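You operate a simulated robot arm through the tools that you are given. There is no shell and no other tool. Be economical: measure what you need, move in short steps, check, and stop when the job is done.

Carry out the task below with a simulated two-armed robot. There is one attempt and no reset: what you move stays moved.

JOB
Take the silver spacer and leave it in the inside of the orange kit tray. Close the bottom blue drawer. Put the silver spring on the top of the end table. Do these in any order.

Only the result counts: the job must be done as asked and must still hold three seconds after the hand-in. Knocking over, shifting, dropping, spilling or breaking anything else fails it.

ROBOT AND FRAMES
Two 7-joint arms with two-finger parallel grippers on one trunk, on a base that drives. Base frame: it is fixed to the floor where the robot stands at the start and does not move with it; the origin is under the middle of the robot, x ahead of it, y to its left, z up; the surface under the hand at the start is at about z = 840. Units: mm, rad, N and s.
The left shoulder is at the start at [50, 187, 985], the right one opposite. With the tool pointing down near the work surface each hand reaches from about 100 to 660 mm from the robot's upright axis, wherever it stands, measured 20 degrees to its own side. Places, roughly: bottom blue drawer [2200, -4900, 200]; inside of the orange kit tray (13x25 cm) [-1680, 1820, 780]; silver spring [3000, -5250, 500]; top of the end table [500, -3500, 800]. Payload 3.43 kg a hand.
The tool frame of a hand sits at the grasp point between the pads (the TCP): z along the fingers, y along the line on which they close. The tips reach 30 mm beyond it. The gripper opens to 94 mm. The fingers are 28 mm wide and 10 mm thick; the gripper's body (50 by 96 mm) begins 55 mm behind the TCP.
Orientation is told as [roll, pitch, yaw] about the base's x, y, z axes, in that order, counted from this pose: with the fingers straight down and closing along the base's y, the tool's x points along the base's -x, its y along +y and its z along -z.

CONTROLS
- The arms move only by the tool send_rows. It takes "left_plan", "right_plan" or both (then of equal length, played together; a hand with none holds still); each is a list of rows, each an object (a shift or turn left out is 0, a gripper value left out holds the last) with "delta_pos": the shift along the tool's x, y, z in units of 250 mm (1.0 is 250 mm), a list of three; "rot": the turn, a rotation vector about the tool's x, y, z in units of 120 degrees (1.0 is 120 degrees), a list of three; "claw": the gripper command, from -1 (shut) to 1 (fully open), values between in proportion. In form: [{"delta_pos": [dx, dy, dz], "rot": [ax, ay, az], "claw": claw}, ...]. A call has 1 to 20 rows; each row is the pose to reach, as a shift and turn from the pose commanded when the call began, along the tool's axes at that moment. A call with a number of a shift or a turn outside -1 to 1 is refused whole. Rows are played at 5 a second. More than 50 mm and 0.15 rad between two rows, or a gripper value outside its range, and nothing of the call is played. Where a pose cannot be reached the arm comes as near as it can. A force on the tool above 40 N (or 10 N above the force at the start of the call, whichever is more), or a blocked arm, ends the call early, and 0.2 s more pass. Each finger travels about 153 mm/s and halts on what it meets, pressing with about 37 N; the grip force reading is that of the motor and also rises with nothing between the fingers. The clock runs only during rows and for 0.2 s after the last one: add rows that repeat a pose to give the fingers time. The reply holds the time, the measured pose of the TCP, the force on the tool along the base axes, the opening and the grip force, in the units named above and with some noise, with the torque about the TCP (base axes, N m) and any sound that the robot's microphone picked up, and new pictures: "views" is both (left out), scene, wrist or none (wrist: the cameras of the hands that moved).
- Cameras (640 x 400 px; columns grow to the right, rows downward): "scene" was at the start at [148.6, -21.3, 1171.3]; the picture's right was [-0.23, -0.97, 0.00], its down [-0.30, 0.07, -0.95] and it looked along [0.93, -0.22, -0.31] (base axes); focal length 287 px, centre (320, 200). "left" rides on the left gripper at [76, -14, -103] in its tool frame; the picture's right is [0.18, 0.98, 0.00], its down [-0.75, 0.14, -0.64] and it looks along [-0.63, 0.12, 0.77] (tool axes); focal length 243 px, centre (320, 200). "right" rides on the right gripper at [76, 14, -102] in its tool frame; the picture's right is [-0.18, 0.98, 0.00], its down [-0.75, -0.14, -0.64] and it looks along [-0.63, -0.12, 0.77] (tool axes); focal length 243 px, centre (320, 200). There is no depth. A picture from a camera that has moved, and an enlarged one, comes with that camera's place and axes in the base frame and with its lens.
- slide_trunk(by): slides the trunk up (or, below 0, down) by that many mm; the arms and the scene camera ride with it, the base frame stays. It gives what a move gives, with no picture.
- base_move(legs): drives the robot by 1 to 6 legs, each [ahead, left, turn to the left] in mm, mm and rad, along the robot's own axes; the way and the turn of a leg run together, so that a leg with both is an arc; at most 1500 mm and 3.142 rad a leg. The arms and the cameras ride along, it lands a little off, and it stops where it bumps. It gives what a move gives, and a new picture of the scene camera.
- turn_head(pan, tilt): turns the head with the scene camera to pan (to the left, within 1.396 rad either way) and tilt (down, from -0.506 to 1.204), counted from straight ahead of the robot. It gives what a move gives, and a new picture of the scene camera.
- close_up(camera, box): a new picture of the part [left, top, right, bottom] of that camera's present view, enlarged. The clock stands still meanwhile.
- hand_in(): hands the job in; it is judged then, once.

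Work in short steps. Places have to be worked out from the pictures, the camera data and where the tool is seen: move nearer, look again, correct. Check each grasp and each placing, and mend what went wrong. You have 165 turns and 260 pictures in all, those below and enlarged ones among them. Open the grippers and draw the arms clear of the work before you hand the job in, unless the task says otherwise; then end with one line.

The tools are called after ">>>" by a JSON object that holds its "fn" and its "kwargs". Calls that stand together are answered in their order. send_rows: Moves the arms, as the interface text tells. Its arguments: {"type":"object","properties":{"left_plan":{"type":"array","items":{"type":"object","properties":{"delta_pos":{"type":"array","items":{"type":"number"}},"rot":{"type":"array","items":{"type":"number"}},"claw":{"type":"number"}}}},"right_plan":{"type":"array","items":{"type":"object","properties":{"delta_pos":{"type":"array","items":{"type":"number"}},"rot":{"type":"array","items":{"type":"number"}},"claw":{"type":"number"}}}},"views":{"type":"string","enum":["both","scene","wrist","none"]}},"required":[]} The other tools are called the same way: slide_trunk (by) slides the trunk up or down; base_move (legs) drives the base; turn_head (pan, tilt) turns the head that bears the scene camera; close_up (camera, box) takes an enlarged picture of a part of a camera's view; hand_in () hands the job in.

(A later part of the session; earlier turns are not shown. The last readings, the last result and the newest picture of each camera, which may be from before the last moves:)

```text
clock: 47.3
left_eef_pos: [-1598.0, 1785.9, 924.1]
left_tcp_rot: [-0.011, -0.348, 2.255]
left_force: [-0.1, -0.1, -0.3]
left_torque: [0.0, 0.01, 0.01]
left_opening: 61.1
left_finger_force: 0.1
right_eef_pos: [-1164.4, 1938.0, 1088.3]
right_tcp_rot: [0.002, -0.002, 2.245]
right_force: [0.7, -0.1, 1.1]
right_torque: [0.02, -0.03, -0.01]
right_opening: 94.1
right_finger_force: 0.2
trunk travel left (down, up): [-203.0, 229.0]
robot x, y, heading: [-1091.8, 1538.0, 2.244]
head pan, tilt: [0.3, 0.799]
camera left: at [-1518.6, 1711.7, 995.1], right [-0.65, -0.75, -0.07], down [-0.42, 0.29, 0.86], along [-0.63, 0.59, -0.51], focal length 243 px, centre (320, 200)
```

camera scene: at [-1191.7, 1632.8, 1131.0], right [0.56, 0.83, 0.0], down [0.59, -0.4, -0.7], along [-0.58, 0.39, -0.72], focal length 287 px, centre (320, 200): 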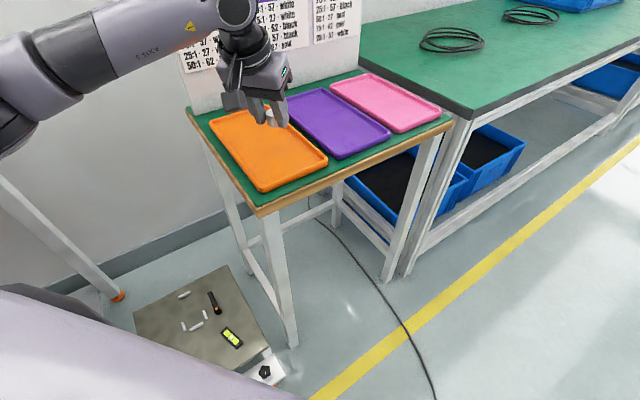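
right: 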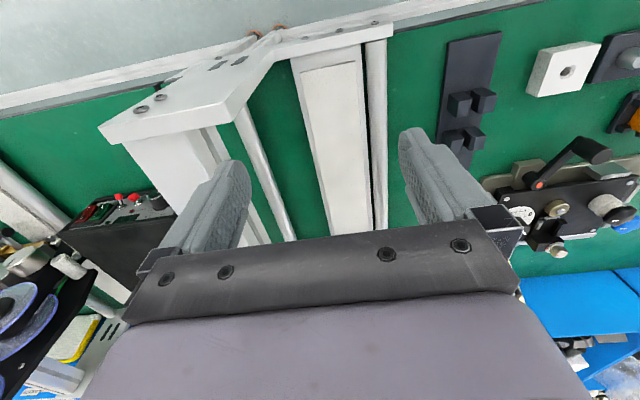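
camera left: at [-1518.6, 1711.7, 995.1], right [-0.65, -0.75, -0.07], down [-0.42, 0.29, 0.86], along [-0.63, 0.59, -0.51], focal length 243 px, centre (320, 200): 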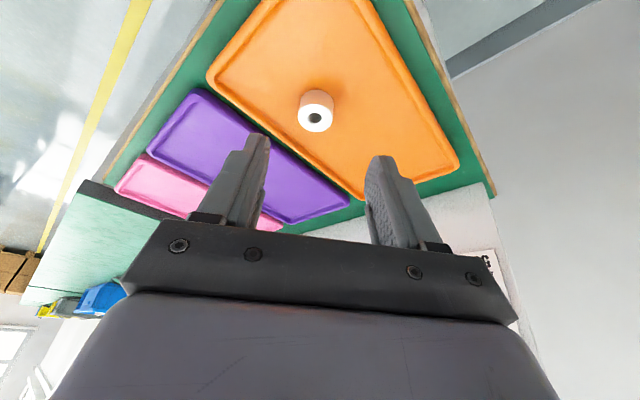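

Spacer sits flat in the orange tray. Retract the left arm up and back, and untilt.

>>> {"fn": "send_rows", "kwargs": {"left_plan": [{"delta_pos": [0, 0, -0.15], "rot": [0, 0.03, 0]}, {"delta_pos": [0.05, 0, -0.3], "rot": [0, 0.06, 0]}, {"delta_pos": [0.15, 0, -0.42], "rot": [0, 0.1, 0]}, {"delta_pos": [0.25, 0, -0.54], "rot": [0, 0.13, 0]}, {"delta_pos": [0.4, 0, -0.656], "rot": [0, 0.166, 0]}, {"delta_pos": [0.4, 0, -0.656], "rot": [0, 0.166, 0]}], "views": "scene"}}

```text
clock: 48.7
left_eef_pos: [-1503.1, 1668.5, 1042.2]
left_tcp_rot: [-0.01, 0.003, 2.251]
left_force: [-0.2, -0.2, -0.6]
left_torque: [0.0, 0.01, 0.01]
left_opening: 61.2
left_finger_force: 0.1
right_eef_pos: [-1164.0, 1936.6, 1088.4]
right_tcp_rot: [0.003, -0.002, 2.245]
right_force: [0.5, 0.3, 0.1]
right_torque: [-0.04, 0.03, -0.02]
right_opening: 94.0
right_finger_force: 0.0
trunk travel left (down, up): [-203.0, 229.0]
robot x, y, heading: [-1085.9, 1540.8, 2.24]
head pan, tilt: [0.3, 0.799]
camera scene: at [-1191.7, 1632.8, 1131.0], right [0.56, 0.83, 0.0], down [0.59, -0.4, -0.7], along [-0.58, 0.39, -0.72], focal length 287 px, centre (320, 200)
```

scene: 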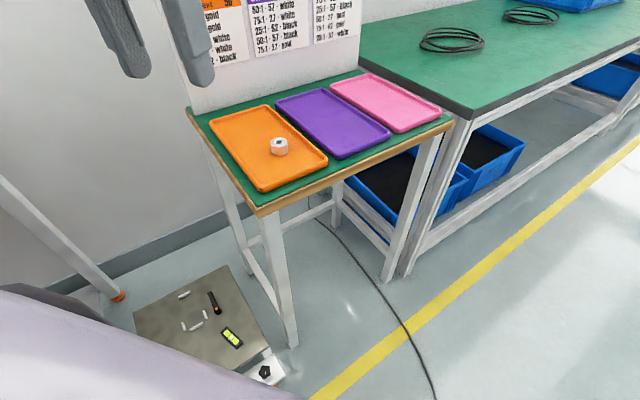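

Spacer done. Now back off into the aisle, turn to face -y, and drive towards the end table.

>>> {"fn": "base_move", "kwargs": {"legs": [[-836, -22, 0], [0, 0, 2.468], [1400, 0, 0]]}}

>>> {"fn": "turn_head", "kwargs": {"pan": 0.0, "tilt": 0.2}}

```text
clock: 65.6
left_eef_pos: [-299.8, -884.6, 1042.5]
left_tcp_rot: [-0.011, 0.001, -1.56]
left_force: [-0.3, 0.0, -0.3]
left_torque: [0.01, -0.01, -0.02]
left_opening: 61.0
left_finger_force: 0.1
right_eef_pos: [-732.5, -883.2, 1088.2]
right_tcp_rot: [0.002, 0.001, -1.568]
right_force: [0.1, -0.3, -0.1]
right_torque: [-0.01, -0.01, 0.02]
right_opening: 93.8
right_finger_force: 0.1
trunk travel left (down, up): [-203.0, 229.0]
robot x, y, heading: [-546.8, -524.0, -1.567]
head pan, tilt: [0.3, 0.799]
camera scene: at [-521.8, -659.9, 1131.0], right [-0.95, -0.3, 0.0], down [-0.21, 0.68, -0.7], along [0.21, -0.67, -0.72], focal length 287 px, centre (320, 200)
```

scene: 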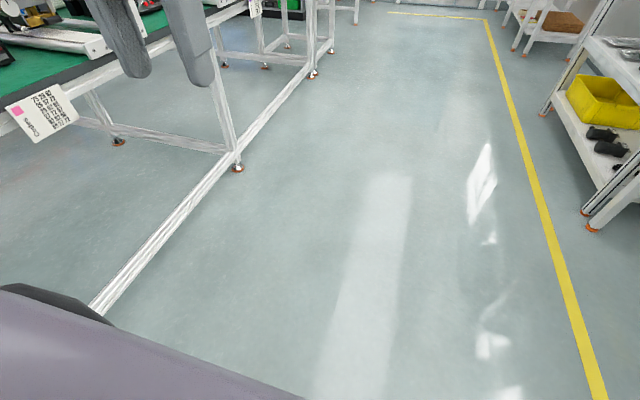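

```text
clock: 66.6
left_eef_pos: [-298.9, -884.1, 1043.8]
left_tcp_rot: [-0.01, 0.003, -1.56]
left_force: [0.0, -0.5, -1.1]
left_torque: [0.01, 0.01, -0.04]
left_opening: 61.0
left_finger_force: 0.0
right_eef_pos: [-732.6, -883.6, 1089.1]
right_tcp_rot: [0.002, 0.0, -1.567]
right_force: [0.0, -0.6, -0.8]
right_torque: [-0.03, 0.03, 0.01]
right_opening: 93.8
right_finger_force: 0.1
trunk travel left (down, up): [-203.0, 229.0]
robot x, y, heading: [-546.1, -526.4, -1.565]
head pan, tilt: [0.0, 0.201]
camera scene: at [-545.5, -676.1, 1184.5], right [-1.0, 0.0, 0.0], down [0.0, 0.2, -0.98], along [0.0, -0.98, -0.2], focal length 287 px, centre (320, 200)
```

scene: 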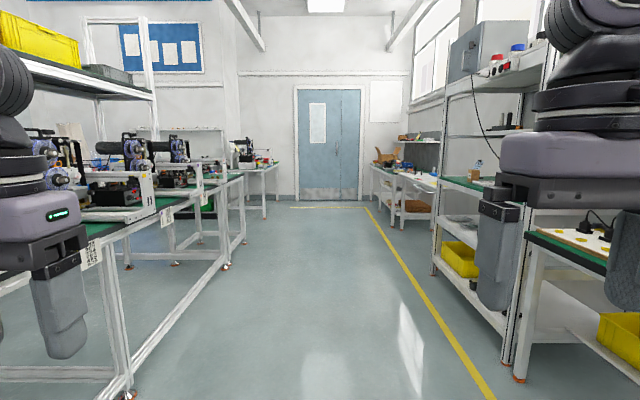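

The aisle is clear; the bench row's far end is near y≈-3500. Drive on 1500 mm and look left.

>>> {"fn": "base_move", "kwargs": {"legs": [[1500, 0, 0]]}}

>>> {"fn": "turn_head", "kwargs": {"pan": 0.5, "tilt": 0.3}}

```text
clock: 74.1
left_eef_pos: [-288.3, -2393.0, 1043.0]
left_tcp_rot: [-0.011, 0.002, -1.557]
left_force: [0.6, 0.0, 0.5]
left_torque: [0.0, -0.01, 0.01]
left_opening: 60.9
left_finger_force: 0.0
right_eef_pos: [-720.4, -2394.3, 1089.1]
right_tcp_rot: [0.004, 0.0, -1.562]
right_force: [-0.1, -0.3, -0.7]
right_torque: [0.03, -0.02, 0.02]
right_opening: 93.9
right_finger_force: 0.2
trunk travel left (down, up): [-203.0, 229.0]
robot x, y, heading: [-536.9, -2034.2, -1.562]
head pan, tilt: [0.0, 0.201]
camera scene: at [-534.8, -2186.9, 1184.6], right [-1.0, -0.01, 0.0], down [0.0, 0.2, -0.98], along [0.01, -0.98, -0.2], focal length 287 px, centre (320, 200)
```

scene: 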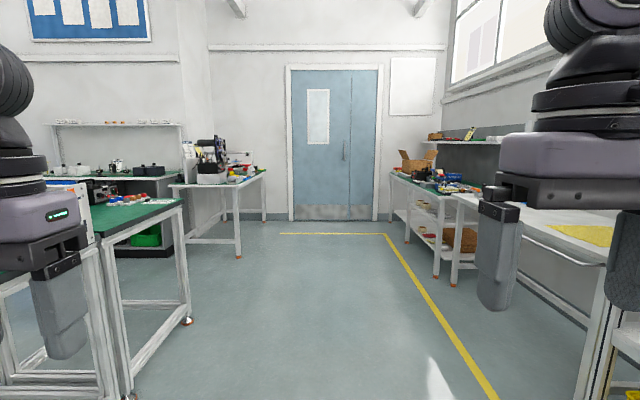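

```text
clock: 75.0
left_eef_pos: [-288.5, -2393.7, 1043.9]
left_tcp_rot: [-0.011, 0.003, -1.557]
left_force: [-0.3, 0.0, -0.3]
left_torque: [0.03, 0.0, 0.0]
left_opening: 61.1
left_finger_force: 0.0
right_eef_pos: [-720.5, -2394.1, 1088.3]
right_tcp_rot: [0.002, -0.001, -1.563]
right_force: [0.1, 0.0, 0.6]
right_torque: [0.04, 0.0, 0.02]
right_opening: 94.3
right_finger_force: 0.0
trunk travel left (down, up): [-203.0, 229.0]
robot x, y, heading: [-535.6, -2037.4, -1.564]
head pan, tilt: [0.499, 0.3]
camera scene: at [-490.2, -2175.2, 1175.3], right [-0.87, -0.49, 0.0], down [-0.14, 0.26, -0.96], along [0.46, -0.83, -0.3], focal length 287 px, centre (320, 200)
```

scene: 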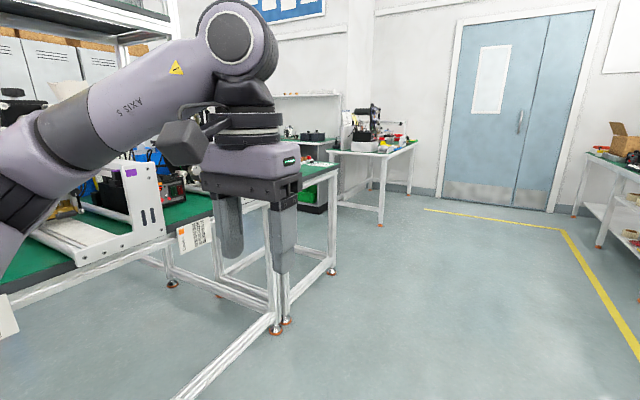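

End table spans about x≥366, y −3200…−3900. Drive past it to y≈-4450 and turn to face +x to see the drawers.

>>> {"fn": "base_move", "kwargs": {"legs": [[1200, 0, 0], [1200, 0, 0], [0, 0, 1.562]]}}

>>> {"fn": "turn_head", "kwargs": {"pan": 0.0, "tilt": 0.2}}

```text
clock: 90.4
left_eef_pos: [-151.7, -4159.2, 1044.1]
left_tcp_rot: [-0.01, 0.002, -0.014]
left_force: [0.7, 0.6, 0.1]
left_torque: [0.01, 0.0, 0.0]
left_opening: 61.0
left_finger_force: 0.0
right_eef_pos: [-162.2, -4590.9, 1086.9]
right_tcp_rot: [0.0, -0.002, -0.019]
right_force: [0.2, 0.0, 0.0]
right_torque: [0.01, -0.02, -0.05]
right_opening: 93.7
right_finger_force: 0.1
trunk travel left (down, up): [-203.0, 229.0]
robot x, y, heading: [-515.6, -4396.1, -0.025]
head pan, tilt: [0.499, 0.3]
camera scene: at [-375.4, -4353.6, 1175.3], right [0.46, -0.89, 0.0], down [-0.26, -0.14, -0.96], along [0.85, 0.44, -0.3], focal length 287 px, centre (320, 200)
```

scene: 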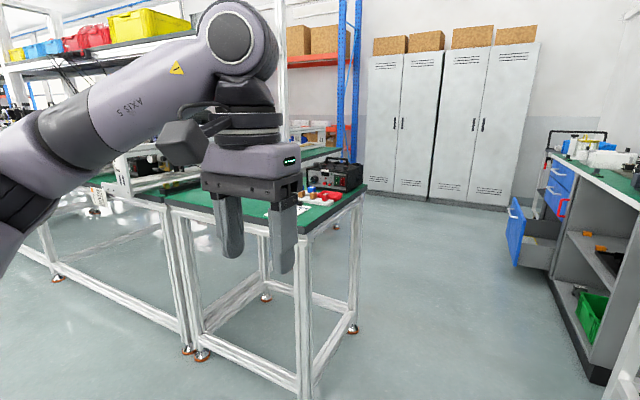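

```text
clock: 91.3
left_eef_pos: [-151.4, -4157.6, 1044.1]
left_tcp_rot: [-0.009, 0.001, -0.014]
left_force: [-0.1, 0.4, -0.2]
left_torque: [-0.05, 0.02, 0.0]
left_opening: 61.1
left_finger_force: 0.1
right_eef_pos: [-162.0, -4590.7, 1087.4]
right_tcp_rot: [0.002, 0.0, -0.02]
right_force: [-0.6, 0.2, -0.4]
right_torque: [-0.04, -0.02, 0.01]
right_opening: 93.9
right_finger_force: 0.1
trunk travel left (down, up): [-203.0, 229.0]
robot x, y, heading: [-517.5, -4394.0, -0.022]
head pan, tilt: [0.0, 0.201]
camera scene: at [-365.1, -4398.4, 1184.6], right [-0.02, -1.0, 0.0], down [-0.2, 0.0, -0.98], along [0.98, -0.02, -0.2], focal length 287 px, centre (320, 200)
```

scene: 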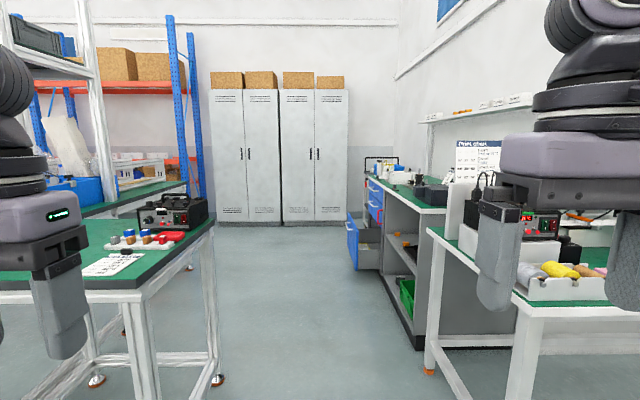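

The bottom blue drawer is open into the corridor at ~(355,240). Zoom in on that cabinet.

>>> {"fn": "close_up", "kwargs": {"camera": "scene", "box": [320, 140, 480, 340]}}

>>> {"fn": "close_up", "kwargs": {"camera": "scene", "box": [60, 180, 240, 300]}}

```text
2.00 times, centred on (400, 240) of scene
camera zoom: at [-365.1, -4398.4, 1184.6], right [-0.02, -1.0, 0.0], down [-0.2, 0.0, -0.98], along [0.98, -0.02, -0.2], focal length 574 px, centre (160, 120)
```

zoom: 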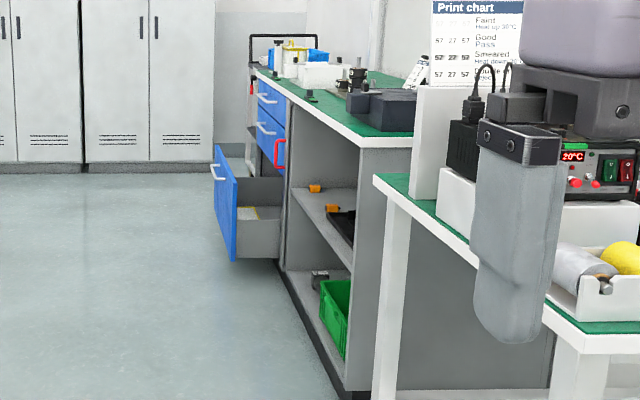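

```text
3.33 times, centred on (150, 240) of scene
camera zoom: at [-365.1, -4398.4, 1184.6], right [-0.02, -1.0, 0.0], down [-0.2, 0.0, -0.98], along [0.98, -0.02, -0.2], focal length 957 px, centre (887, 67)
```

zoom: 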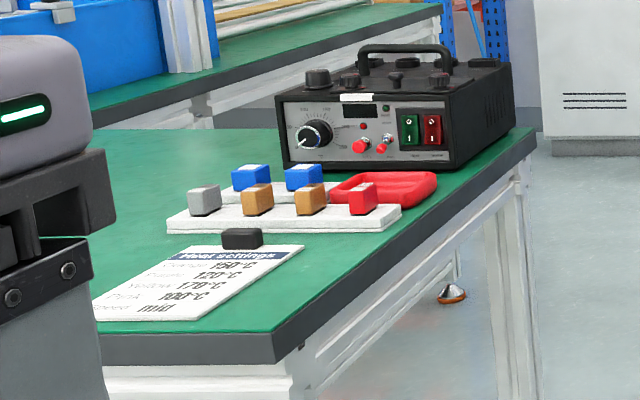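

Drawer front sits near y≈-4785, x≈2050–2640, cabinet face ≈-5005; a trolley with a black frame is past it, probably bearing the spring. Drive down the corridor to x≈1300.

>>> {"fn": "base_move", "kwargs": {"legs": [[1500, 0, 0], [300, 0, 0.02]]}}

>>> {"fn": "turn_head", "kwargs": {"pan": -0.4, "tilt": 0.45}}

```text
clock: 100.4
left_eef_pos: [1643.6, -4220.6, 1043.3]
left_tcp_rot: [-0.012, 0.003, -0.019]
left_force: [-0.6, 0.8, 0.5]
left_torque: [0.02, -0.01, 0.0]
left_opening: 61.2
left_finger_force: 0.0
right_eef_pos: [1630.9, -4651.7, 1088.6]
right_tcp_rot: [0.002, -0.002, -0.023]
right_force: [0.4, 0.0, -0.1]
right_torque: [-0.02, 0.01, 0.02]
right_opening: 93.9
right_finger_force: 0.1
trunk travel left (down, up): [-203.0, 229.0]
robot x, y, heading: [1277.3, -4456.7, -0.027]
head pan, tilt: [0.0, 0.201]
camera scene: at [1428.1, -4458.1, 1184.6], right [-0.02, -1.0, 0.0], down [-0.2, 0.0, -0.98], along [0.98, -0.02, -0.2], focal length 287 px, centre (320, 200)
```

scene: 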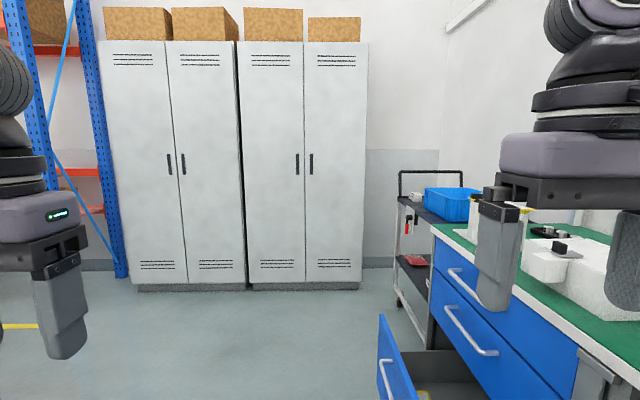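

```text
clock: 101.2
left_eef_pos: [1643.6, -4219.8, 1043.4]
left_tcp_rot: [-0.011, 0.001, -0.02]
left_force: [-0.7, 0.5, 0.3]
left_torque: [0.03, 0.02, 0.0]
left_opening: 61.1
left_finger_force: 0.0
right_eef_pos: [1630.0, -4651.3, 1089.6]
right_tcp_rot: [0.002, -0.003, -0.025]
right_force: [0.9, -0.1, -0.1]
right_torque: [0.01, -0.04, 0.0]
right_opening: 94.1
right_finger_force: 0.0
trunk travel left (down, up): [-203.0, 229.0]
robot x, y, heading: [1276.5, -4453.2, -0.026]
head pan, tilt: [-0.4, 0.45]
camera scene: at [1418.6, -4493.5, 1161.4], right [-0.41, -0.91, 0.0], down [-0.4, 0.18, -0.9], along [0.82, -0.37, -0.43], focal length 287 px, centre (320, 200)
```

scene: 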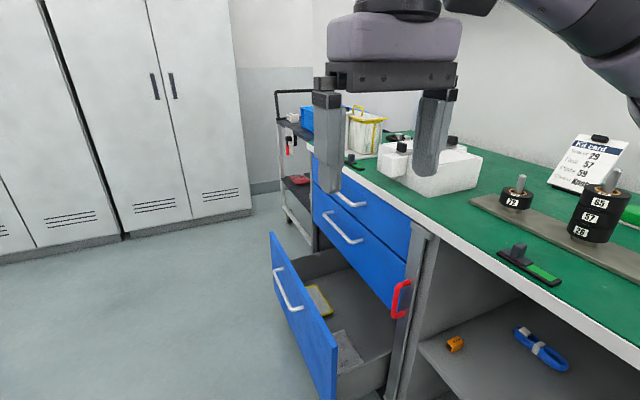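

Geometry settles: drawer panel x≈1920–2540, y≈-4760, top z≈450; cabinet face y≈-4975. I'll check the red handle and drive to [2080,-4330] facing -y.

>>> {"fn": "close_up", "kwargs": {"camera": "scene", "box": [240, 100, 440, 400]}}

>>> {"fn": "base_move", "kwargs": {"legs": [[800, 145, 0], [0, 0, -1.545]]}}

>>> {"fn": "turn_head", "kwargs": {"pan": 0.0, "tilt": 0.8}}

```text
1.33 times, centred on (340, 250) of scene
camera zoom: at [1418.6, -4493.5, 1161.4], right [-0.41, -0.91, 0.0], down [-0.4, 0.18, -0.9], along [0.82, -0.37, -0.43], focal length 383 px, centre (293, 133)
```

zoom: 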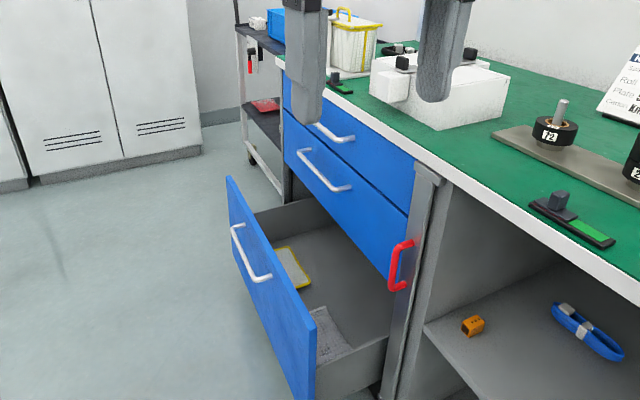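

```text
clock: 109.2
left_eef_pos: [2321.1, -4681.4, 1042.9]
left_tcp_rot: [-0.011, 0.001, -1.539]
left_force: [-0.2, -0.1, 0.3]
left_torque: [-0.02, -0.01, 0.01]
left_opening: 61.3
left_finger_force: 0.1
right_eef_pos: [1888.0, -4690.8, 1088.8]
right_tcp_rot: [0.001, -0.001, -1.546]
right_force: [-0.4, -0.7, 0.4]
right_torque: [-0.01, -0.01, 0.02]
right_opening: 93.9
right_finger_force: 0.1
trunk travel left (down, up): [-203.0, 229.0]
robot x, y, heading: [2065.7, -4329.4, -1.541]
head pan, tilt: [-0.4, 0.45]
camera scene: at [2035.0, -4472.1, 1161.4], right [-0.93, 0.36, 0.0], down [0.16, 0.41, -0.9], along [-0.33, -0.84, -0.44], focal length 287 px, centre (320, 200)
```

scene: 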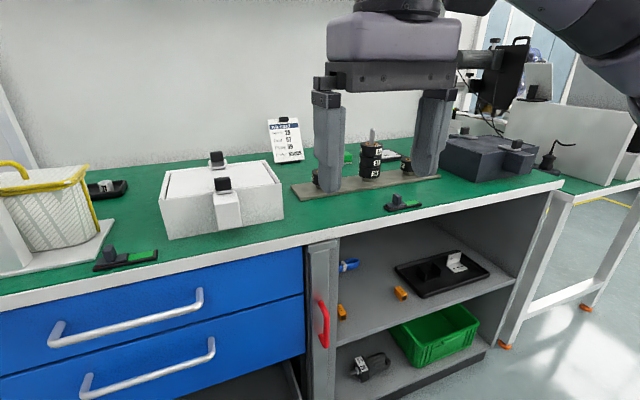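

```text
clock: 110.1
left_eef_pos: [2321.0, -4681.6, 1043.9]
left_tcp_rot: [-0.011, 0.001, -1.54]
left_force: [0.7, 0.0, 0.6]
left_torque: [-0.01, 0.01, -0.03]
left_opening: 61.2
left_finger_force: 0.1
right_eef_pos: [1889.6, -4689.8, 1088.7]
right_tcp_rot: [0.003, -0.002, -1.545]
right_force: [-0.2, 0.0, 0.4]
right_torque: [-0.02, 0.0, 0.02]
right_opening: 93.9
right_finger_force: 0.0
trunk travel left (down, up): [-203.0, 229.0]
robot x, y, heading: [2069.6, -4328.7, -1.545]
head pan, tilt: [0.0, 0.799]
camera scene: at [2070.6, -4467.2, 1131.0], right [-1.0, -0.03, 0.0], down [-0.02, 0.72, -0.7], along [0.02, -0.7, -0.72], focal length 287 px, centre (320, 200)
```

scene: 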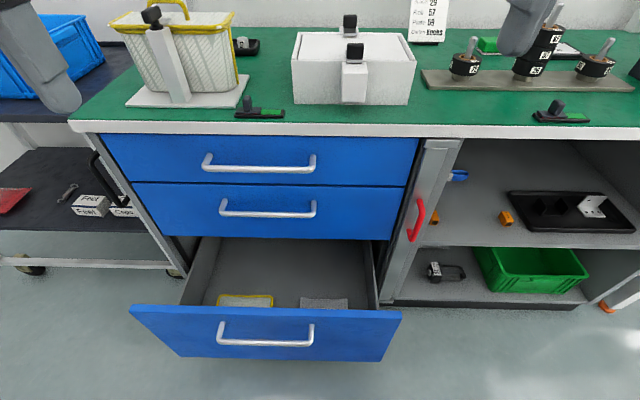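

The drawer panel is clearly seen: x 1890–2540, y≈-4761, handle mid. I'll back off 100 mm, lower the trunk, and lower the left hand pointing forward to push above the handle.

>>> {"fn": "base_move", "kwargs": {"legs": [[-100, 0, 0]]}}

>>> {"fn": "slide_trunk", "kwargs": {"by": -200}}

>>> {"fn": "send_rows", "kwargs": {"left_plan": [{"delta_pos": [0, -0.05, 0.1], "rot": [0, -0.06, 0], "claw": -1}, {"delta_pos": [0, -0.1, 0.2], "rot": [0, -0.12, 0]}, {"delta_pos": [0, -0.15, 0.3], "rot": [0, -0.18, 0]}, {"delta_pos": [0, -0.2, 0.4], "rot": [0, -0.24, 0]}, {"delta_pos": [0, -0.25, 0.5], "rot": [0, -0.3, 0]}, {"delta_pos": [0, -0.3, 0.6], "rot": [0, -0.36, 0]}, {"delta_pos": [0, -0.35, 0.7], "rot": [0, -0.42, 0]}, {"delta_pos": [0, -0.424, 0.8], "rot": [0, -0.48, 0]}, {"delta_pos": [0, -0.424, 0.8], "rot": [0, -0.48, 0]}], "views": "both"}}

```text
clock: 111.3
left_eef_pos: [2317.1, -4583.8, 1042.8]
left_tcp_rot: [-0.009, 0.002, -1.54]
left_force: [-0.5, 0.6, 0.0]
left_torque: [-0.01, -0.02, 0.0]
left_opening: 60.9
left_finger_force: 0.0
right_eef_pos: [1886.7, -4591.7, 1088.0]
right_tcp_rot: [0.002, -0.002, -1.547]
right_force: [-0.2, 0.1, -0.3]
right_torque: [0.02, -0.02, -0.04]
right_opening: 94.1
right_finger_force: 0.0
trunk travel left (down, up): [-203.0, 229.0]
robot x, y, heading: [2063.0, -4230.8, -1.542]
head pan, tilt: [0.0, 0.799]
camera scene: at [2068.0, -4369.1, 1131.0], right [-1.0, -0.03, 0.0], down [-0.02, 0.72, -0.7], along [0.02, -0.7, -0.72], focal length 287 px, centre (320, 200)
```

scene: 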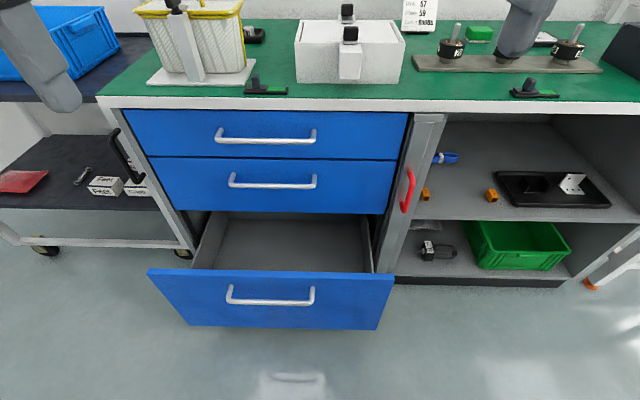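

```text
clock: 113.4
left_eef_pos: [2317.8, -4584.5, 842.4]
left_tcp_rot: [-0.009, 0.001, -1.538]
left_force: [-0.8, 0.4, 0.0]
left_torque: [0.02, -0.02, 0.03]
left_opening: 61.1
left_finger_force: 0.0
right_eef_pos: [1886.8, -4593.0, 889.3]
right_tcp_rot: [0.001, -0.001, -1.545]
right_force: [-0.6, 0.2, -0.6]
right_torque: [-0.01, 0.02, -0.01]
right_opening: 93.9
right_finger_force: 0.1
trunk travel left (down, up): [-3.0, 429.0]
robot x, y, heading: [2068.2, -4229.9, -1.541]
head pan, tilt: [0.0, 0.799]
```

```text
clock: 115.4
left_eef_pos: [2195.5, -4609.9, 637.5]
left_tcp_rot: [-0.019, -1.003, -1.524]
left_force: [0.3, -0.2, 0.1]
left_torque: [-0.03, 0.0, 0.01]
left_opening: 0.1
left_finger_force: 33.3
left hand out of reach, approached as far as the arm can: row 6, 7, 8, 9
right_eef_pos: [1886.5, -4593.1, 888.7]
right_tcp_rot: [0.002, -0.002, -1.546]
right_force: [0.5, -0.9, 0.4]
right_torque: [-0.01, -0.03, -0.03]
right_opening: 94.1
right_finger_force: 0.1
trunk travel left (down, up): [-3.0, 429.0]
robot x, y, heading: [2068.4, -4230.0, -1.544]
head pan, tilt: [0.0, 0.799]
camera scene: at [2068.0, -4369.4, 931.0], right [-1.0, -0.03, 0.0], down [-0.02, 0.72, -0.7], along [0.02, -0.7, -0.72], focal length 287 px, centre (320, 200)
camera left: at [2179.0, -4482.8, 628.7], right [0.98, 0.13, -0.17], down [0.15, 0.14, 0.98], along [0.15, -0.98, 0.12], focal length 243 px, centre (320, 200)
```

scene: 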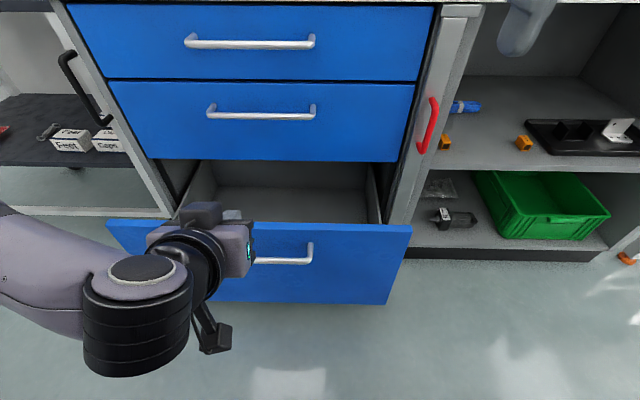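
left: 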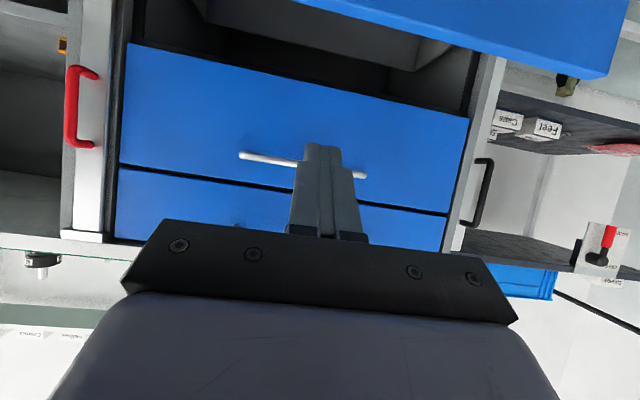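

60° tilt is not reachable this low. I use ~38° instead and move to just in front of the panel's upper strip (tip z≈410, y≈-4715).

>>> {"fn": "send_rows", "kwargs": {"left_plan": [{"delta_pos": [0.08, 0.016, 0.14], "rot": [0, 0.04, 0]}, {"delta_pos": [0.18, 0.032, 0.29], "rot": [0, 0.08, 0]}, {"delta_pos": [0.28, 0.05, 0.44], "rot": [0, 0.12, 0]}, {"delta_pos": [0.39, 0.065, 0.59], "rot": [0, 0.1625, 0]}, {"delta_pos": [0.498, 0.08, 0.73], "rot": [0, 0.1625, 0]}, {"delta_pos": [0.498, 0.08, 0.73], "rot": [0, 0.1625, 0]}], "views": "both"}}

```text
clock: 116.7
left_eef_pos: [2216.6, -4706.4, 449.3]
left_tcp_rot: [-0.022, -0.699, -1.526]
left_force: [0.1, 0.7, 0.1]
left_torque: [-0.01, 0.03, -0.03]
left_opening: 0.0
left_finger_force: 32.6
right_eef_pos: [1886.4, -4594.0, 887.2]
right_tcp_rot: [0.002, -0.001, -1.547]
right_force: [0.3, 0.5, 0.6]
right_torque: [0.01, 0.02, -0.03]
right_opening: 94.0
right_finger_force: 0.1
trunk travel left (down, up): [-3.0, 429.0]
robot x, y, heading: [2067.0, -4230.3, -1.546]
head pan, tilt: [0.0, 0.799]
stopped in row 6 (left hand): the force on the tool passed its limit at 46 N (the readings are from after the stop); the commanded pose is now the measured one
camera scene: at [2068.3, -4369.6, 930.6], right [-1.0, -0.03, 0.0], down [-0.02, 0.72, -0.7], along [0.02, -0.7, -0.72], focal length 287 px, centre (320, 200)
camera left: at [2199.8, -4581.9, 478.9], right [0.98, 0.17, -0.13], down [0.16, -0.16, 0.97], along [0.14, -0.97, -0.18], focal length 243 px, centre (320, 200)
```

scene: 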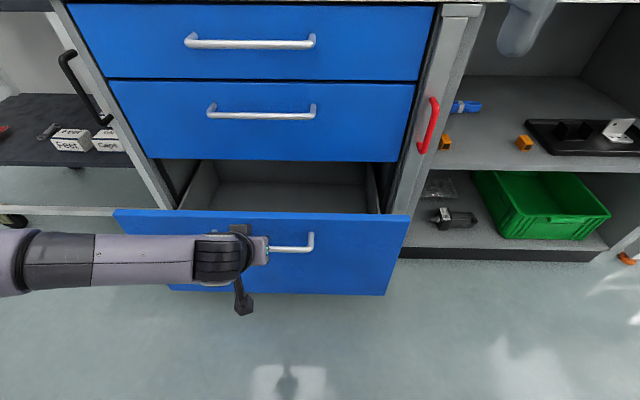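
left: 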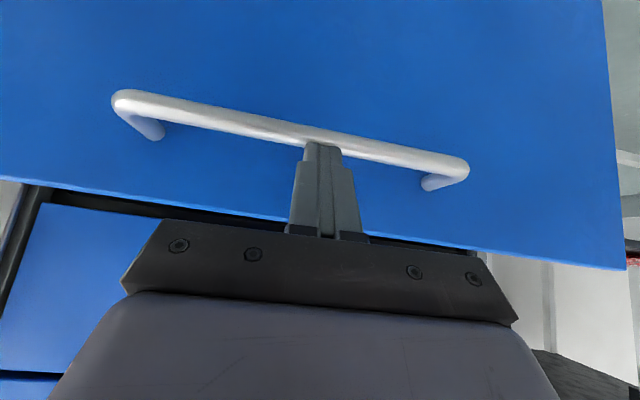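

The tip came down on the handle bar (z≈420). I'll back off 40 mm, lower 35 mm, then push the bar from in front with the finger's face.

>>> {"fn": "send_rows", "kwargs": {"left_plan": [{"delta_pos": [0.06, 0, -0.05]}, {"delta_pos": [0.122, 0, -0.103]}, {"delta_pos": [0.21, 0, 0.001]}, {"delta_pos": [0.21, 0, 0.001]}], "views": "both"}}

```text
clock: 117.7
left_eef_pos: [2215.4, -4664.1, 415.3]
left_tcp_rot: [-0.024, -0.7, -1.524]
left_force: [-0.1, 1.4, -0.4]
left_torque: [-0.04, 0.04, 0.02]
left_opening: 0.0
left_finger_force: 33.1
right_eef_pos: [1886.7, -4593.2, 888.0]
right_tcp_rot: [0.003, 0.0, -1.545]
right_force: [0.8, -1.1, -0.2]
right_torque: [0.0, -0.02, -0.04]
right_opening: 93.9
right_finger_force: 0.1
trunk travel left (down, up): [-3.0, 429.0]
robot x, y, heading: [2067.0, -4229.6, -1.543]
head pan, tilt: [0.0, 0.799]
camera scene: at [2068.2, -4369.3, 931.0], right [-1.0, -0.03, 0.0], down [-0.02, 0.72, -0.7], along [0.02, -0.7, -0.72], focal length 287 px, centre (320, 200)
camera left: at [2198.5, -4541.5, 446.3], right [0.98, 0.17, -0.14], down [0.16, -0.16, 0.97], along [0.15, -0.97, -0.18], focal length 243 px, centre (320, 200)
```

scene: 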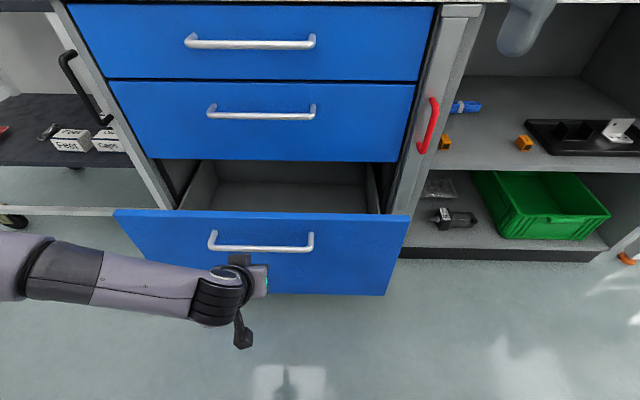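
left: 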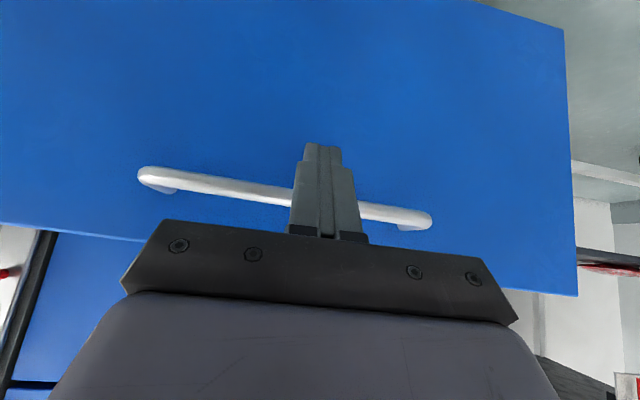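

The finger is in front of the bar. Push forward 200 mm with the arm.

>>> {"fn": "send_rows", "kwargs": {"left_plan": [{"delta_pos": [-0.092, 0, 0.077]}, {"delta_pos": [-0.153, 0, 0.129]}, {"delta_pos": [-0.214, 0, 0.18]}, {"delta_pos": [-0.276, 0, 0.231]}, {"delta_pos": [-0.337, 0, 0.283]}, {"delta_pos": [-0.398, 0, 0.334]}, {"delta_pos": [-0.46, 0, 0.386]}, {"delta_pos": [-0.52, 0, 0.437]}, {"delta_pos": [-0.582, 0, 0.488]}, {"delta_pos": [-0.613, 0, 0.514]}], "views": "scene"}}

```text
clock: 119.9
left_eef_pos: [2220.1, -4865.5, 413.8]
left_tcp_rot: [-0.022, -0.7, -1.525]
left_force: [0.4, 1.0, -1.0]
left_torque: [0.04, 0.02, -0.03]
left_opening: 0.3
left_finger_force: 33.1
right_eef_pos: [1885.9, -4593.2, 888.2]
right_tcp_rot: [0.002, -0.002, -1.545]
right_force: [0.5, -0.1, -0.2]
right_torque: [0.0, -0.03, 0.02]
right_opening: 94.1
right_finger_force: 0.0
trunk travel left (down, up): [-3.0, 429.0]
robot x, y, heading: [2068.0, -4230.4, -1.544]
head pan, tilt: [0.0, 0.799]
camera scene: at [2068.2, -4369.4, 930.9], right [-1.0, -0.03, 0.0], down [-0.02, 0.72, -0.7], along [0.02, -0.7, -0.72], focal length 287 px, centre (320, 200)
```

scene: 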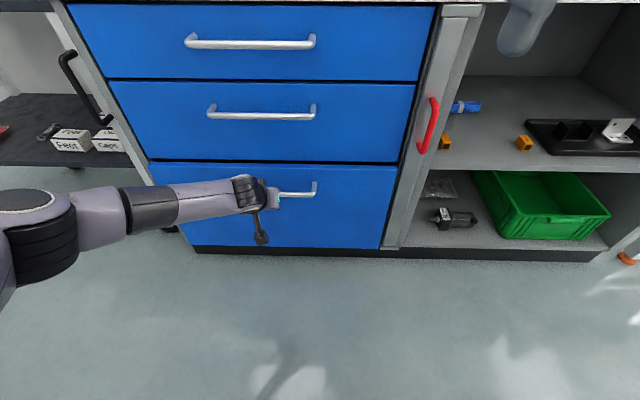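

Nearly shut. Push on until the force rises.

>>> {"fn": "send_rows", "kwargs": {"left_plan": [{"delta_pos": [-0.031, 0, 0.026]}, {"delta_pos": [-0.061, 0, 0.051]}, {"delta_pos": [-0.092, 0, 0.077]}, {"delta_pos": [-0.123, 0, 0.103]}, {"delta_pos": [-0.153, 0, 0.129]}, {"delta_pos": [-0.184, 0, 0.154]}], "views": "scene"}}

```text
clock: 120.8
left_eef_pos: [2219.0, -4891.3, 407.2]
left_tcp_rot: [-0.021, -0.681, -1.528]
left_force: [0.8, 0.3, -0.5]
left_torque: [0.0, -0.01, 0.03]
left_opening: 0.1
left_finger_force: 33.2
right_eef_pos: [1886.6, -4592.6, 887.3]
right_tcp_rot: [0.002, -0.003, -1.543]
right_force: [0.3, 0.6, -0.5]
right_torque: [0.02, 0.0, -0.01]
right_opening: 94.1
right_finger_force: 0.0
trunk travel left (down, up): [-3.0, 429.0]
robot x, y, heading: [2063.2, -4233.2, -1.546]
head pan, tilt: [0.0, 0.799]
stopped in row 4 (left hand): the force on the tool passed its limit at 91 N (the readings are from after the stop); the commanded pose is now the measured one
camera scene: at [2068.4, -4368.7, 930.9], right [-1.0, -0.03, 0.0], down [-0.02, 0.72, -0.7], along [0.02, -0.7, -0.72], focal length 287 px, centre (320, 200)
```

scene: 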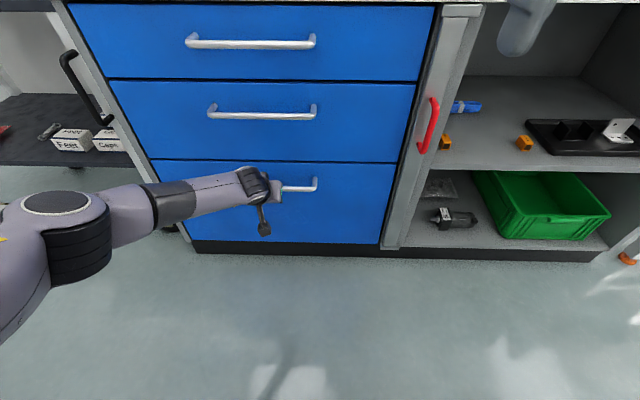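

Fully shut with a firm stop. Pull the hand straight back.

>>> {"fn": "send_rows", "kwargs": {"left_plan": [{"delta_pos": [0.12, 0, -0.1]}, {"delta_pos": [0.25, 0, -0.2]}, {"delta_pos": [0.38, 0, -0.3]}, {"delta_pos": [0.5, 0, -0.4]}, {"delta_pos": [0.62, 0, -0.5]}, {"delta_pos": [0.53, 0, -0.62], "rot": [0, 0.06, 0]}, {"delta_pos": [0.44, 0, -0.74], "rot": [0, 0.12, 0]}, {"delta_pos": [0.36, 0, -0.86], "rot": [0, 0.18, 0]}, {"delta_pos": [0.28, 0, -0.98], "rot": [0, 0.24, 0]}, {"delta_pos": [0.28, 0, -1.0], "rot": [0, 0.325, 0]}], "views": "scene"}}

```text
refused: row 10 steps farther than a row can; nothing moved
```

>>> {"fn": "send_rows", "kwargs": {"left_plan": [{"delta_pos": [0.12, 0, -0.1]}, {"delta_pos": [0.25, 0, -0.2]}, {"delta_pos": [0.38, 0, -0.3]}, {"delta_pos": [0.5, 0, -0.4]}, {"delta_pos": [0.62, 0, -0.5]}, {"delta_pos": [0.53, 0, -0.62], "rot": [0, 0.06, 0]}, {"delta_pos": [0.44, 0, -0.74], "rot": [0, 0.12, 0]}, {"delta_pos": [0.36, 0, -0.86], "rot": [0, 0.18, 0]}, {"delta_pos": [0.28, 0, -0.98], "rot": [0, 0.24, 0]}, {"delta_pos": [0.28, 0, -1.0], "rot": [0, 0.29, 0]}, {"delta_pos": [0.28, 0, -1.0], "rot": [0, 0.325, 0]}], "views": "scene"}}

```text
clock: 123.2
left_eef_pos: [2215.3, -4678.6, 559.2]
left_tcp_rot: [-0.016, -0.001, -1.543]
left_force: [0.4, -0.3, -0.4]
left_torque: [-0.01, -0.01, 0.02]
left_opening: 0.0
left_finger_force: 33.0
right_eef_pos: [1887.0, -4594.1, 888.0]
right_tcp_rot: [0.002, -0.001, -1.545]
right_force: [0.3, -0.5, -0.1]
right_torque: [0.02, -0.03, 0.0]
right_opening: 94.0
right_finger_force: 0.2
trunk travel left (down, up): [-3.0, 429.0]
robot x, y, heading: [2069.7, -4232.3, -1.546]
head pan, tilt: [0.0, 0.799]
camera scene: at [2068.4, -4368.6, 931.0], right [-1.0, -0.03, 0.0], down [-0.02, 0.72, -0.7], along [0.02, -0.7, -0.72], focal length 287 px, centre (320, 200)
```

scene: 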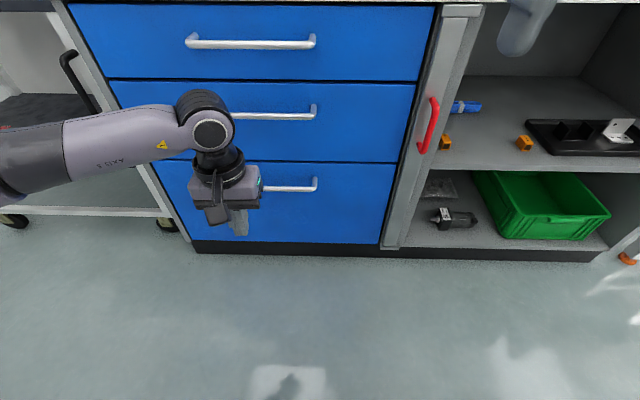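

Drawer is shut flush. Next: the spring on the trolley's lower shelf to the left. Raise the trunk and drive left to face the trolley.

>>> {"fn": "slide_trunk", "kwargs": {"by": 150}}

>>> {"fn": "base_move", "kwargs": {"legs": [[0, 780, -0.025]]}}

>>> {"fn": "turn_head", "kwargs": {"pan": 0.1, "tilt": 0.6}}

```text
clock: 124.9
left_eef_pos: [2215.0, -4679.8, 708.2]
left_tcp_rot: [-0.016, -0.003, -1.541]
left_force: [-1.0, -0.2, 0.9]
left_torque: [0.01, -0.01, 0.02]
left_opening: 0.0
left_finger_force: 32.4
right_eef_pos: [1888.6, -4592.9, 1039.1]
right_tcp_rot: [0.002, -0.001, -1.543]
right_force: [-0.1, -0.4, -0.3]
right_torque: [0.03, -0.02, 0.0]
right_opening: 94.0
right_finger_force: 0.1
trunk travel left (down, up): [-153.0, 279.0]
robot x, y, heading: [2064.3, -4229.9, -1.541]
head pan, tilt: [0.0, 0.799]
```

```text
clock: 132.2
left_eef_pos: [2985.1, -4670.2, 708.4]
left_tcp_rot: [-0.016, -0.003, -1.562]
left_force: [0.2, -0.8, 0.5]
left_torque: [-0.01, -0.01, -0.05]
left_opening: 0.0
left_finger_force: 33.6
right_eef_pos: [2660.3, -4576.0, 1038.3]
right_tcp_rot: [0.003, -0.003, -1.564]
right_force: [-0.6, -0.5, -0.1]
right_torque: [0.0, 0.04, 0.0]
right_opening: 94.0
right_finger_force: 0.0
trunk travel left (down, up): [-153.0, 279.0]
robot x, y, heading: [2847.3, -4215.6, -1.562]
head pan, tilt: [0.0, 0.799]
camera scene: at [2845.9, -4355.5, 1081.0], right [-1.0, -0.01, 0.0], down [0.0, 0.72, -0.7], along [0.0, -0.7, -0.72], focal length 287 px, centre (320, 200)
```

scene: 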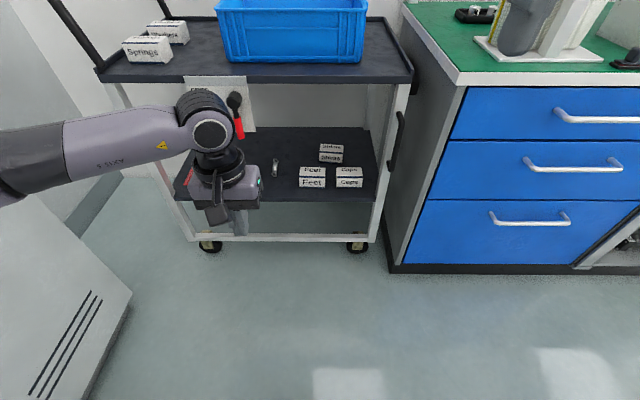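

```text
clock: 132.9
left_eef_pos: [2985.6, -4669.6, 709.4]
left_tcp_rot: [-0.016, -0.001, -1.562]
left_force: [0.0, 0.0, 0.0]
left_torque: [0.01, 0.01, 0.01]
left_opening: 0.0
left_finger_force: 33.2
right_eef_pos: [2660.5, -4576.0, 1038.5]
right_tcp_rot: [0.002, -0.002, -1.563]
right_force: [0.7, -0.4, 0.8]
right_torque: [-0.01, 0.0, 0.0]
right_opening: 94.1
right_finger_force: 0.2
trunk travel left (down, up): [-153.0, 279.0]
robot x, y, heading: [2842.9, -4216.4, -1.559]
head pan, tilt: [0.099, 0.6]
camera scene: at [2854.7, -4362.7, 1097.8], right [-0.99, -0.11, 0.0], down [-0.06, 0.56, -0.82], along [0.09, -0.82, -0.57], focal length 287 px, centre (320, 200)
```

scene: 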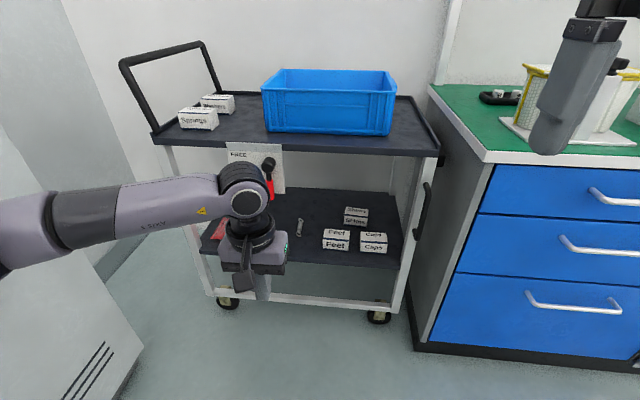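

The spring-like part lies on the trolley's lower shelf at (300,227). Zoom in.

>>> {"fn": "close_up", "kwargs": {"camera": "scene", "box": [200, 140, 440, 300]}}

```text
2.50 times, centred on (320, 220) of scene
camera zoom: at [2854.7, -4362.7, 1097.8], right [-0.99, -0.11, 0.0], down [-0.06, 0.56, -0.82], along [0.09, -0.82, -0.57], focal length 718 px, centre (320, 150)
```

zoom: 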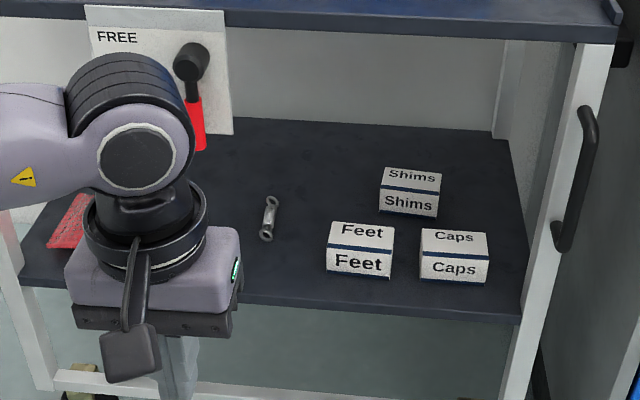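

The spring lies along y at ≈[3025,-5200,385], with a brake lever/sign hanging at the trolley's front near x 3016–3150. I'll use the right arm coming in diagonally from the west; first tuck the left arm, then turn the base a little and lower the trunk.

>>> {"fn": "send_rows", "kwargs": {"left_plan": [{"delta_pos": [0.1, 0, -0.15]}, {"delta_pos": [0.2, 0, -0.3]}, {"delta_pos": [0.3, 0, -0.45]}, {"delta_pos": [0.4, 0, -0.6]}, {"delta_pos": [0.5, 0, -0.75]}, {"delta_pos": [0.5, 0, -0.94]}, {"delta_pos": [0.5, 0, -0.94]}], "views": "none"}}

>>> {"fn": "base_move", "kwargs": {"legs": [[33, -29, 0], [0, 0, 0.31]]}}

>>> {"fn": "slide_trunk", "kwargs": {"by": -150}}

```text
clock: 134.5
left_eef_pos: [2987.2, -4543.9, 942.6]
left_tcp_rot: [-0.016, -0.001, -1.561]
left_force: [-0.7, -0.2, 0.0]
left_torque: [-0.01, 0.0, -0.02]
left_opening: 0.0
left_finger_force: 33.0
right_eef_pos: [2659.9, -4575.8, 1038.5]
right_tcp_rot: [0.001, -0.001, -1.563]
right_force: [0.1, -0.4, -0.2]
right_torque: [-0.04, 0.02, -0.04]
right_opening: 93.9
right_finger_force: 0.0
trunk travel left (down, up): [-153.0, 279.0]
robot x, y, heading: [2844.2, -4216.8, -1.561]
head pan, tilt: [0.099, 0.6]
```

```text
clock: 136.4
left_eef_pos: [3052.8, -4517.2, 943.3]
left_tcp_rot: [-0.015, -0.001, -1.247]
left_force: [0.3, -0.9, 0.1]
left_torque: [0.01, -0.04, -0.01]
left_opening: 0.2
left_finger_force: 33.2
right_eef_pos: [2752.1, -4650.0, 1039.7]
right_tcp_rot: [0.001, -0.001, -1.25]
right_force: [0.1, 0.1, -0.4]
right_torque: [0.01, 0.02, 0.0]
right_opening: 94.0
right_finger_force: 0.1
trunk travel left (down, up): [-153.0, 279.0]
robot x, y, heading: [2819.3, -4250.3, -1.246]
head pan, tilt: [0.099, 0.6]
camera scene: at [2871.0, -4386.1, 1097.8], right [-0.91, -0.41, 0.0], down [-0.23, 0.52, -0.83], along [0.34, -0.75, -0.56], focal length 287 px, centre (320, 200)
```

scene: 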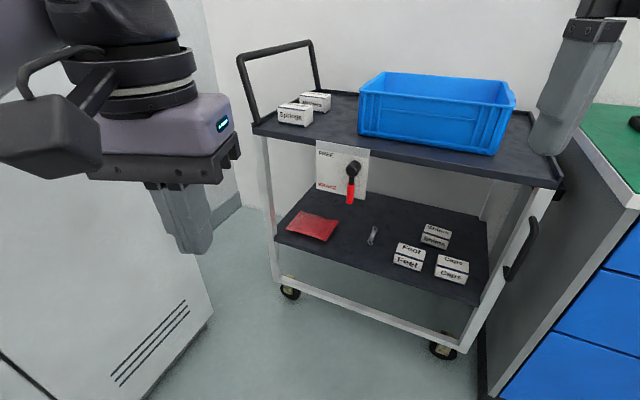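

```text
clock: 138.2
left_eef_pos: [3052.6, -4517.4, 792.3]
left_tcp_rot: [-0.014, -0.001, -1.247]
left_force: [0.3, 0.3, -0.3]
left_torque: [0.03, 0.0, 0.02]
left_opening: 0.0
left_finger_force: 33.2
right_eef_pos: [2752.0, -4649.0, 888.0]
right_tcp_rot: [0.002, -0.002, -1.25]
right_force: [-0.2, 0.5, 0.5]
right_torque: [0.01, -0.04, -0.01]
right_opening: 93.9
right_finger_force: 0.1
trunk travel left (down, up): [-3.0, 429.0]
robot x, y, heading: [2817.8, -4252.6, -1.252]
head pan, tilt: [0.099, 0.6]
```

Spring re-measured at [3026,-5208]. Check the brake sign.

>>> {"fn": "close_up", "kwargs": {"camera": "scene", "box": [260, 100, 500, 250]}}

```text
2.67 times, centred on (380, 175) of scene
camera zoom: at [2871.0, -4386.0, 947.9], right [-0.91, -0.41, 0.0], down [-0.23, 0.52, -0.83], along [0.34, -0.75, -0.56], focal length 766 px, centre (160, 267)
```

zoom: 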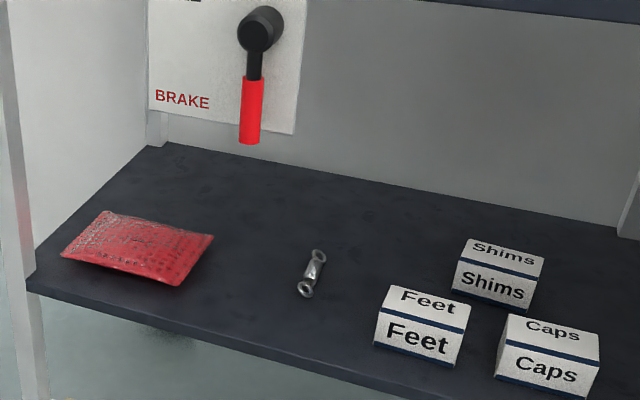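

The lever hangs on a plate at the front plane; my diagonal route stays clear of it. Now lower the right hand with a 39° forward tilt in the free space before the trolley.

>>> {"fn": "send_rows", "kwargs": {"right_plan": [{"delta_pos": [-0.07, 0.03, 0.15], "rot": [0, -0.055, 0], "claw": 0}, {"delta_pos": [-0.14, 0.06, 0.3], "rot": [0, -0.11, 0]}, {"delta_pos": [-0.21, 0.09, 0.45], "rot": [0, -0.165, 0]}, {"delta_pos": [-0.28, 0.12, 0.6], "rot": [0, -0.22, 0]}, {"delta_pos": [-0.35, 0.15, 0.75], "rot": [0, -0.275, 0]}, {"delta_pos": [-0.42, 0.18, 0.9], "rot": [0, -0.325, 0]}, {"delta_pos": [-0.42, 0.18, 0.9], "rot": [0, -0.325, 0]}], "views": "scene"}}

```text
clock: 139.8
left_eef_pos: [3052.8, -4517.7, 792.7]
left_tcp_rot: [-0.016, -0.002, -1.246]
left_force: [0.3, -1.0, 0.7]
left_torque: [0.01, 0.05, -0.01]
left_opening: 0.3
left_finger_force: 33.2
right_eef_pos: [2828.7, -4733.8, 661.3]
right_tcp_rot: [0.002, -0.682, -1.25]
right_force: [0.0, -0.2, 1.0]
right_torque: [0.03, -0.02, -0.02]
right_opening: 47.2
right_finger_force: 0.0
trunk travel left (down, up): [-3.0, 429.0]
robot x, y, heading: [2814.0, -4253.4, -1.249]
head pan, tilt: [0.099, 0.6]
camera scene: at [2871.0, -4386.1, 947.8], right [-0.91, -0.41, 0.0], down [-0.23, 0.52, -0.83], along [0.34, -0.75, -0.56], focal length 287 px, centre (320, 200)
```

scene: 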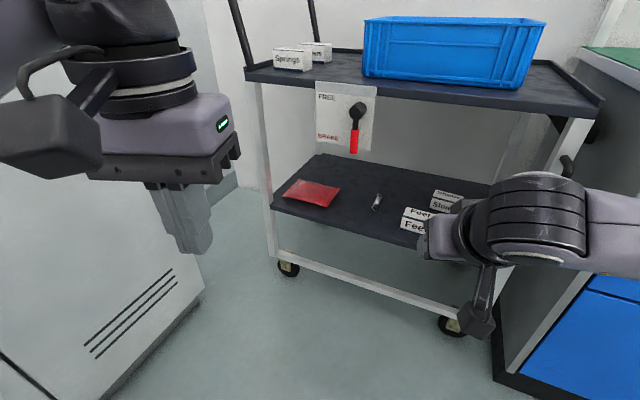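

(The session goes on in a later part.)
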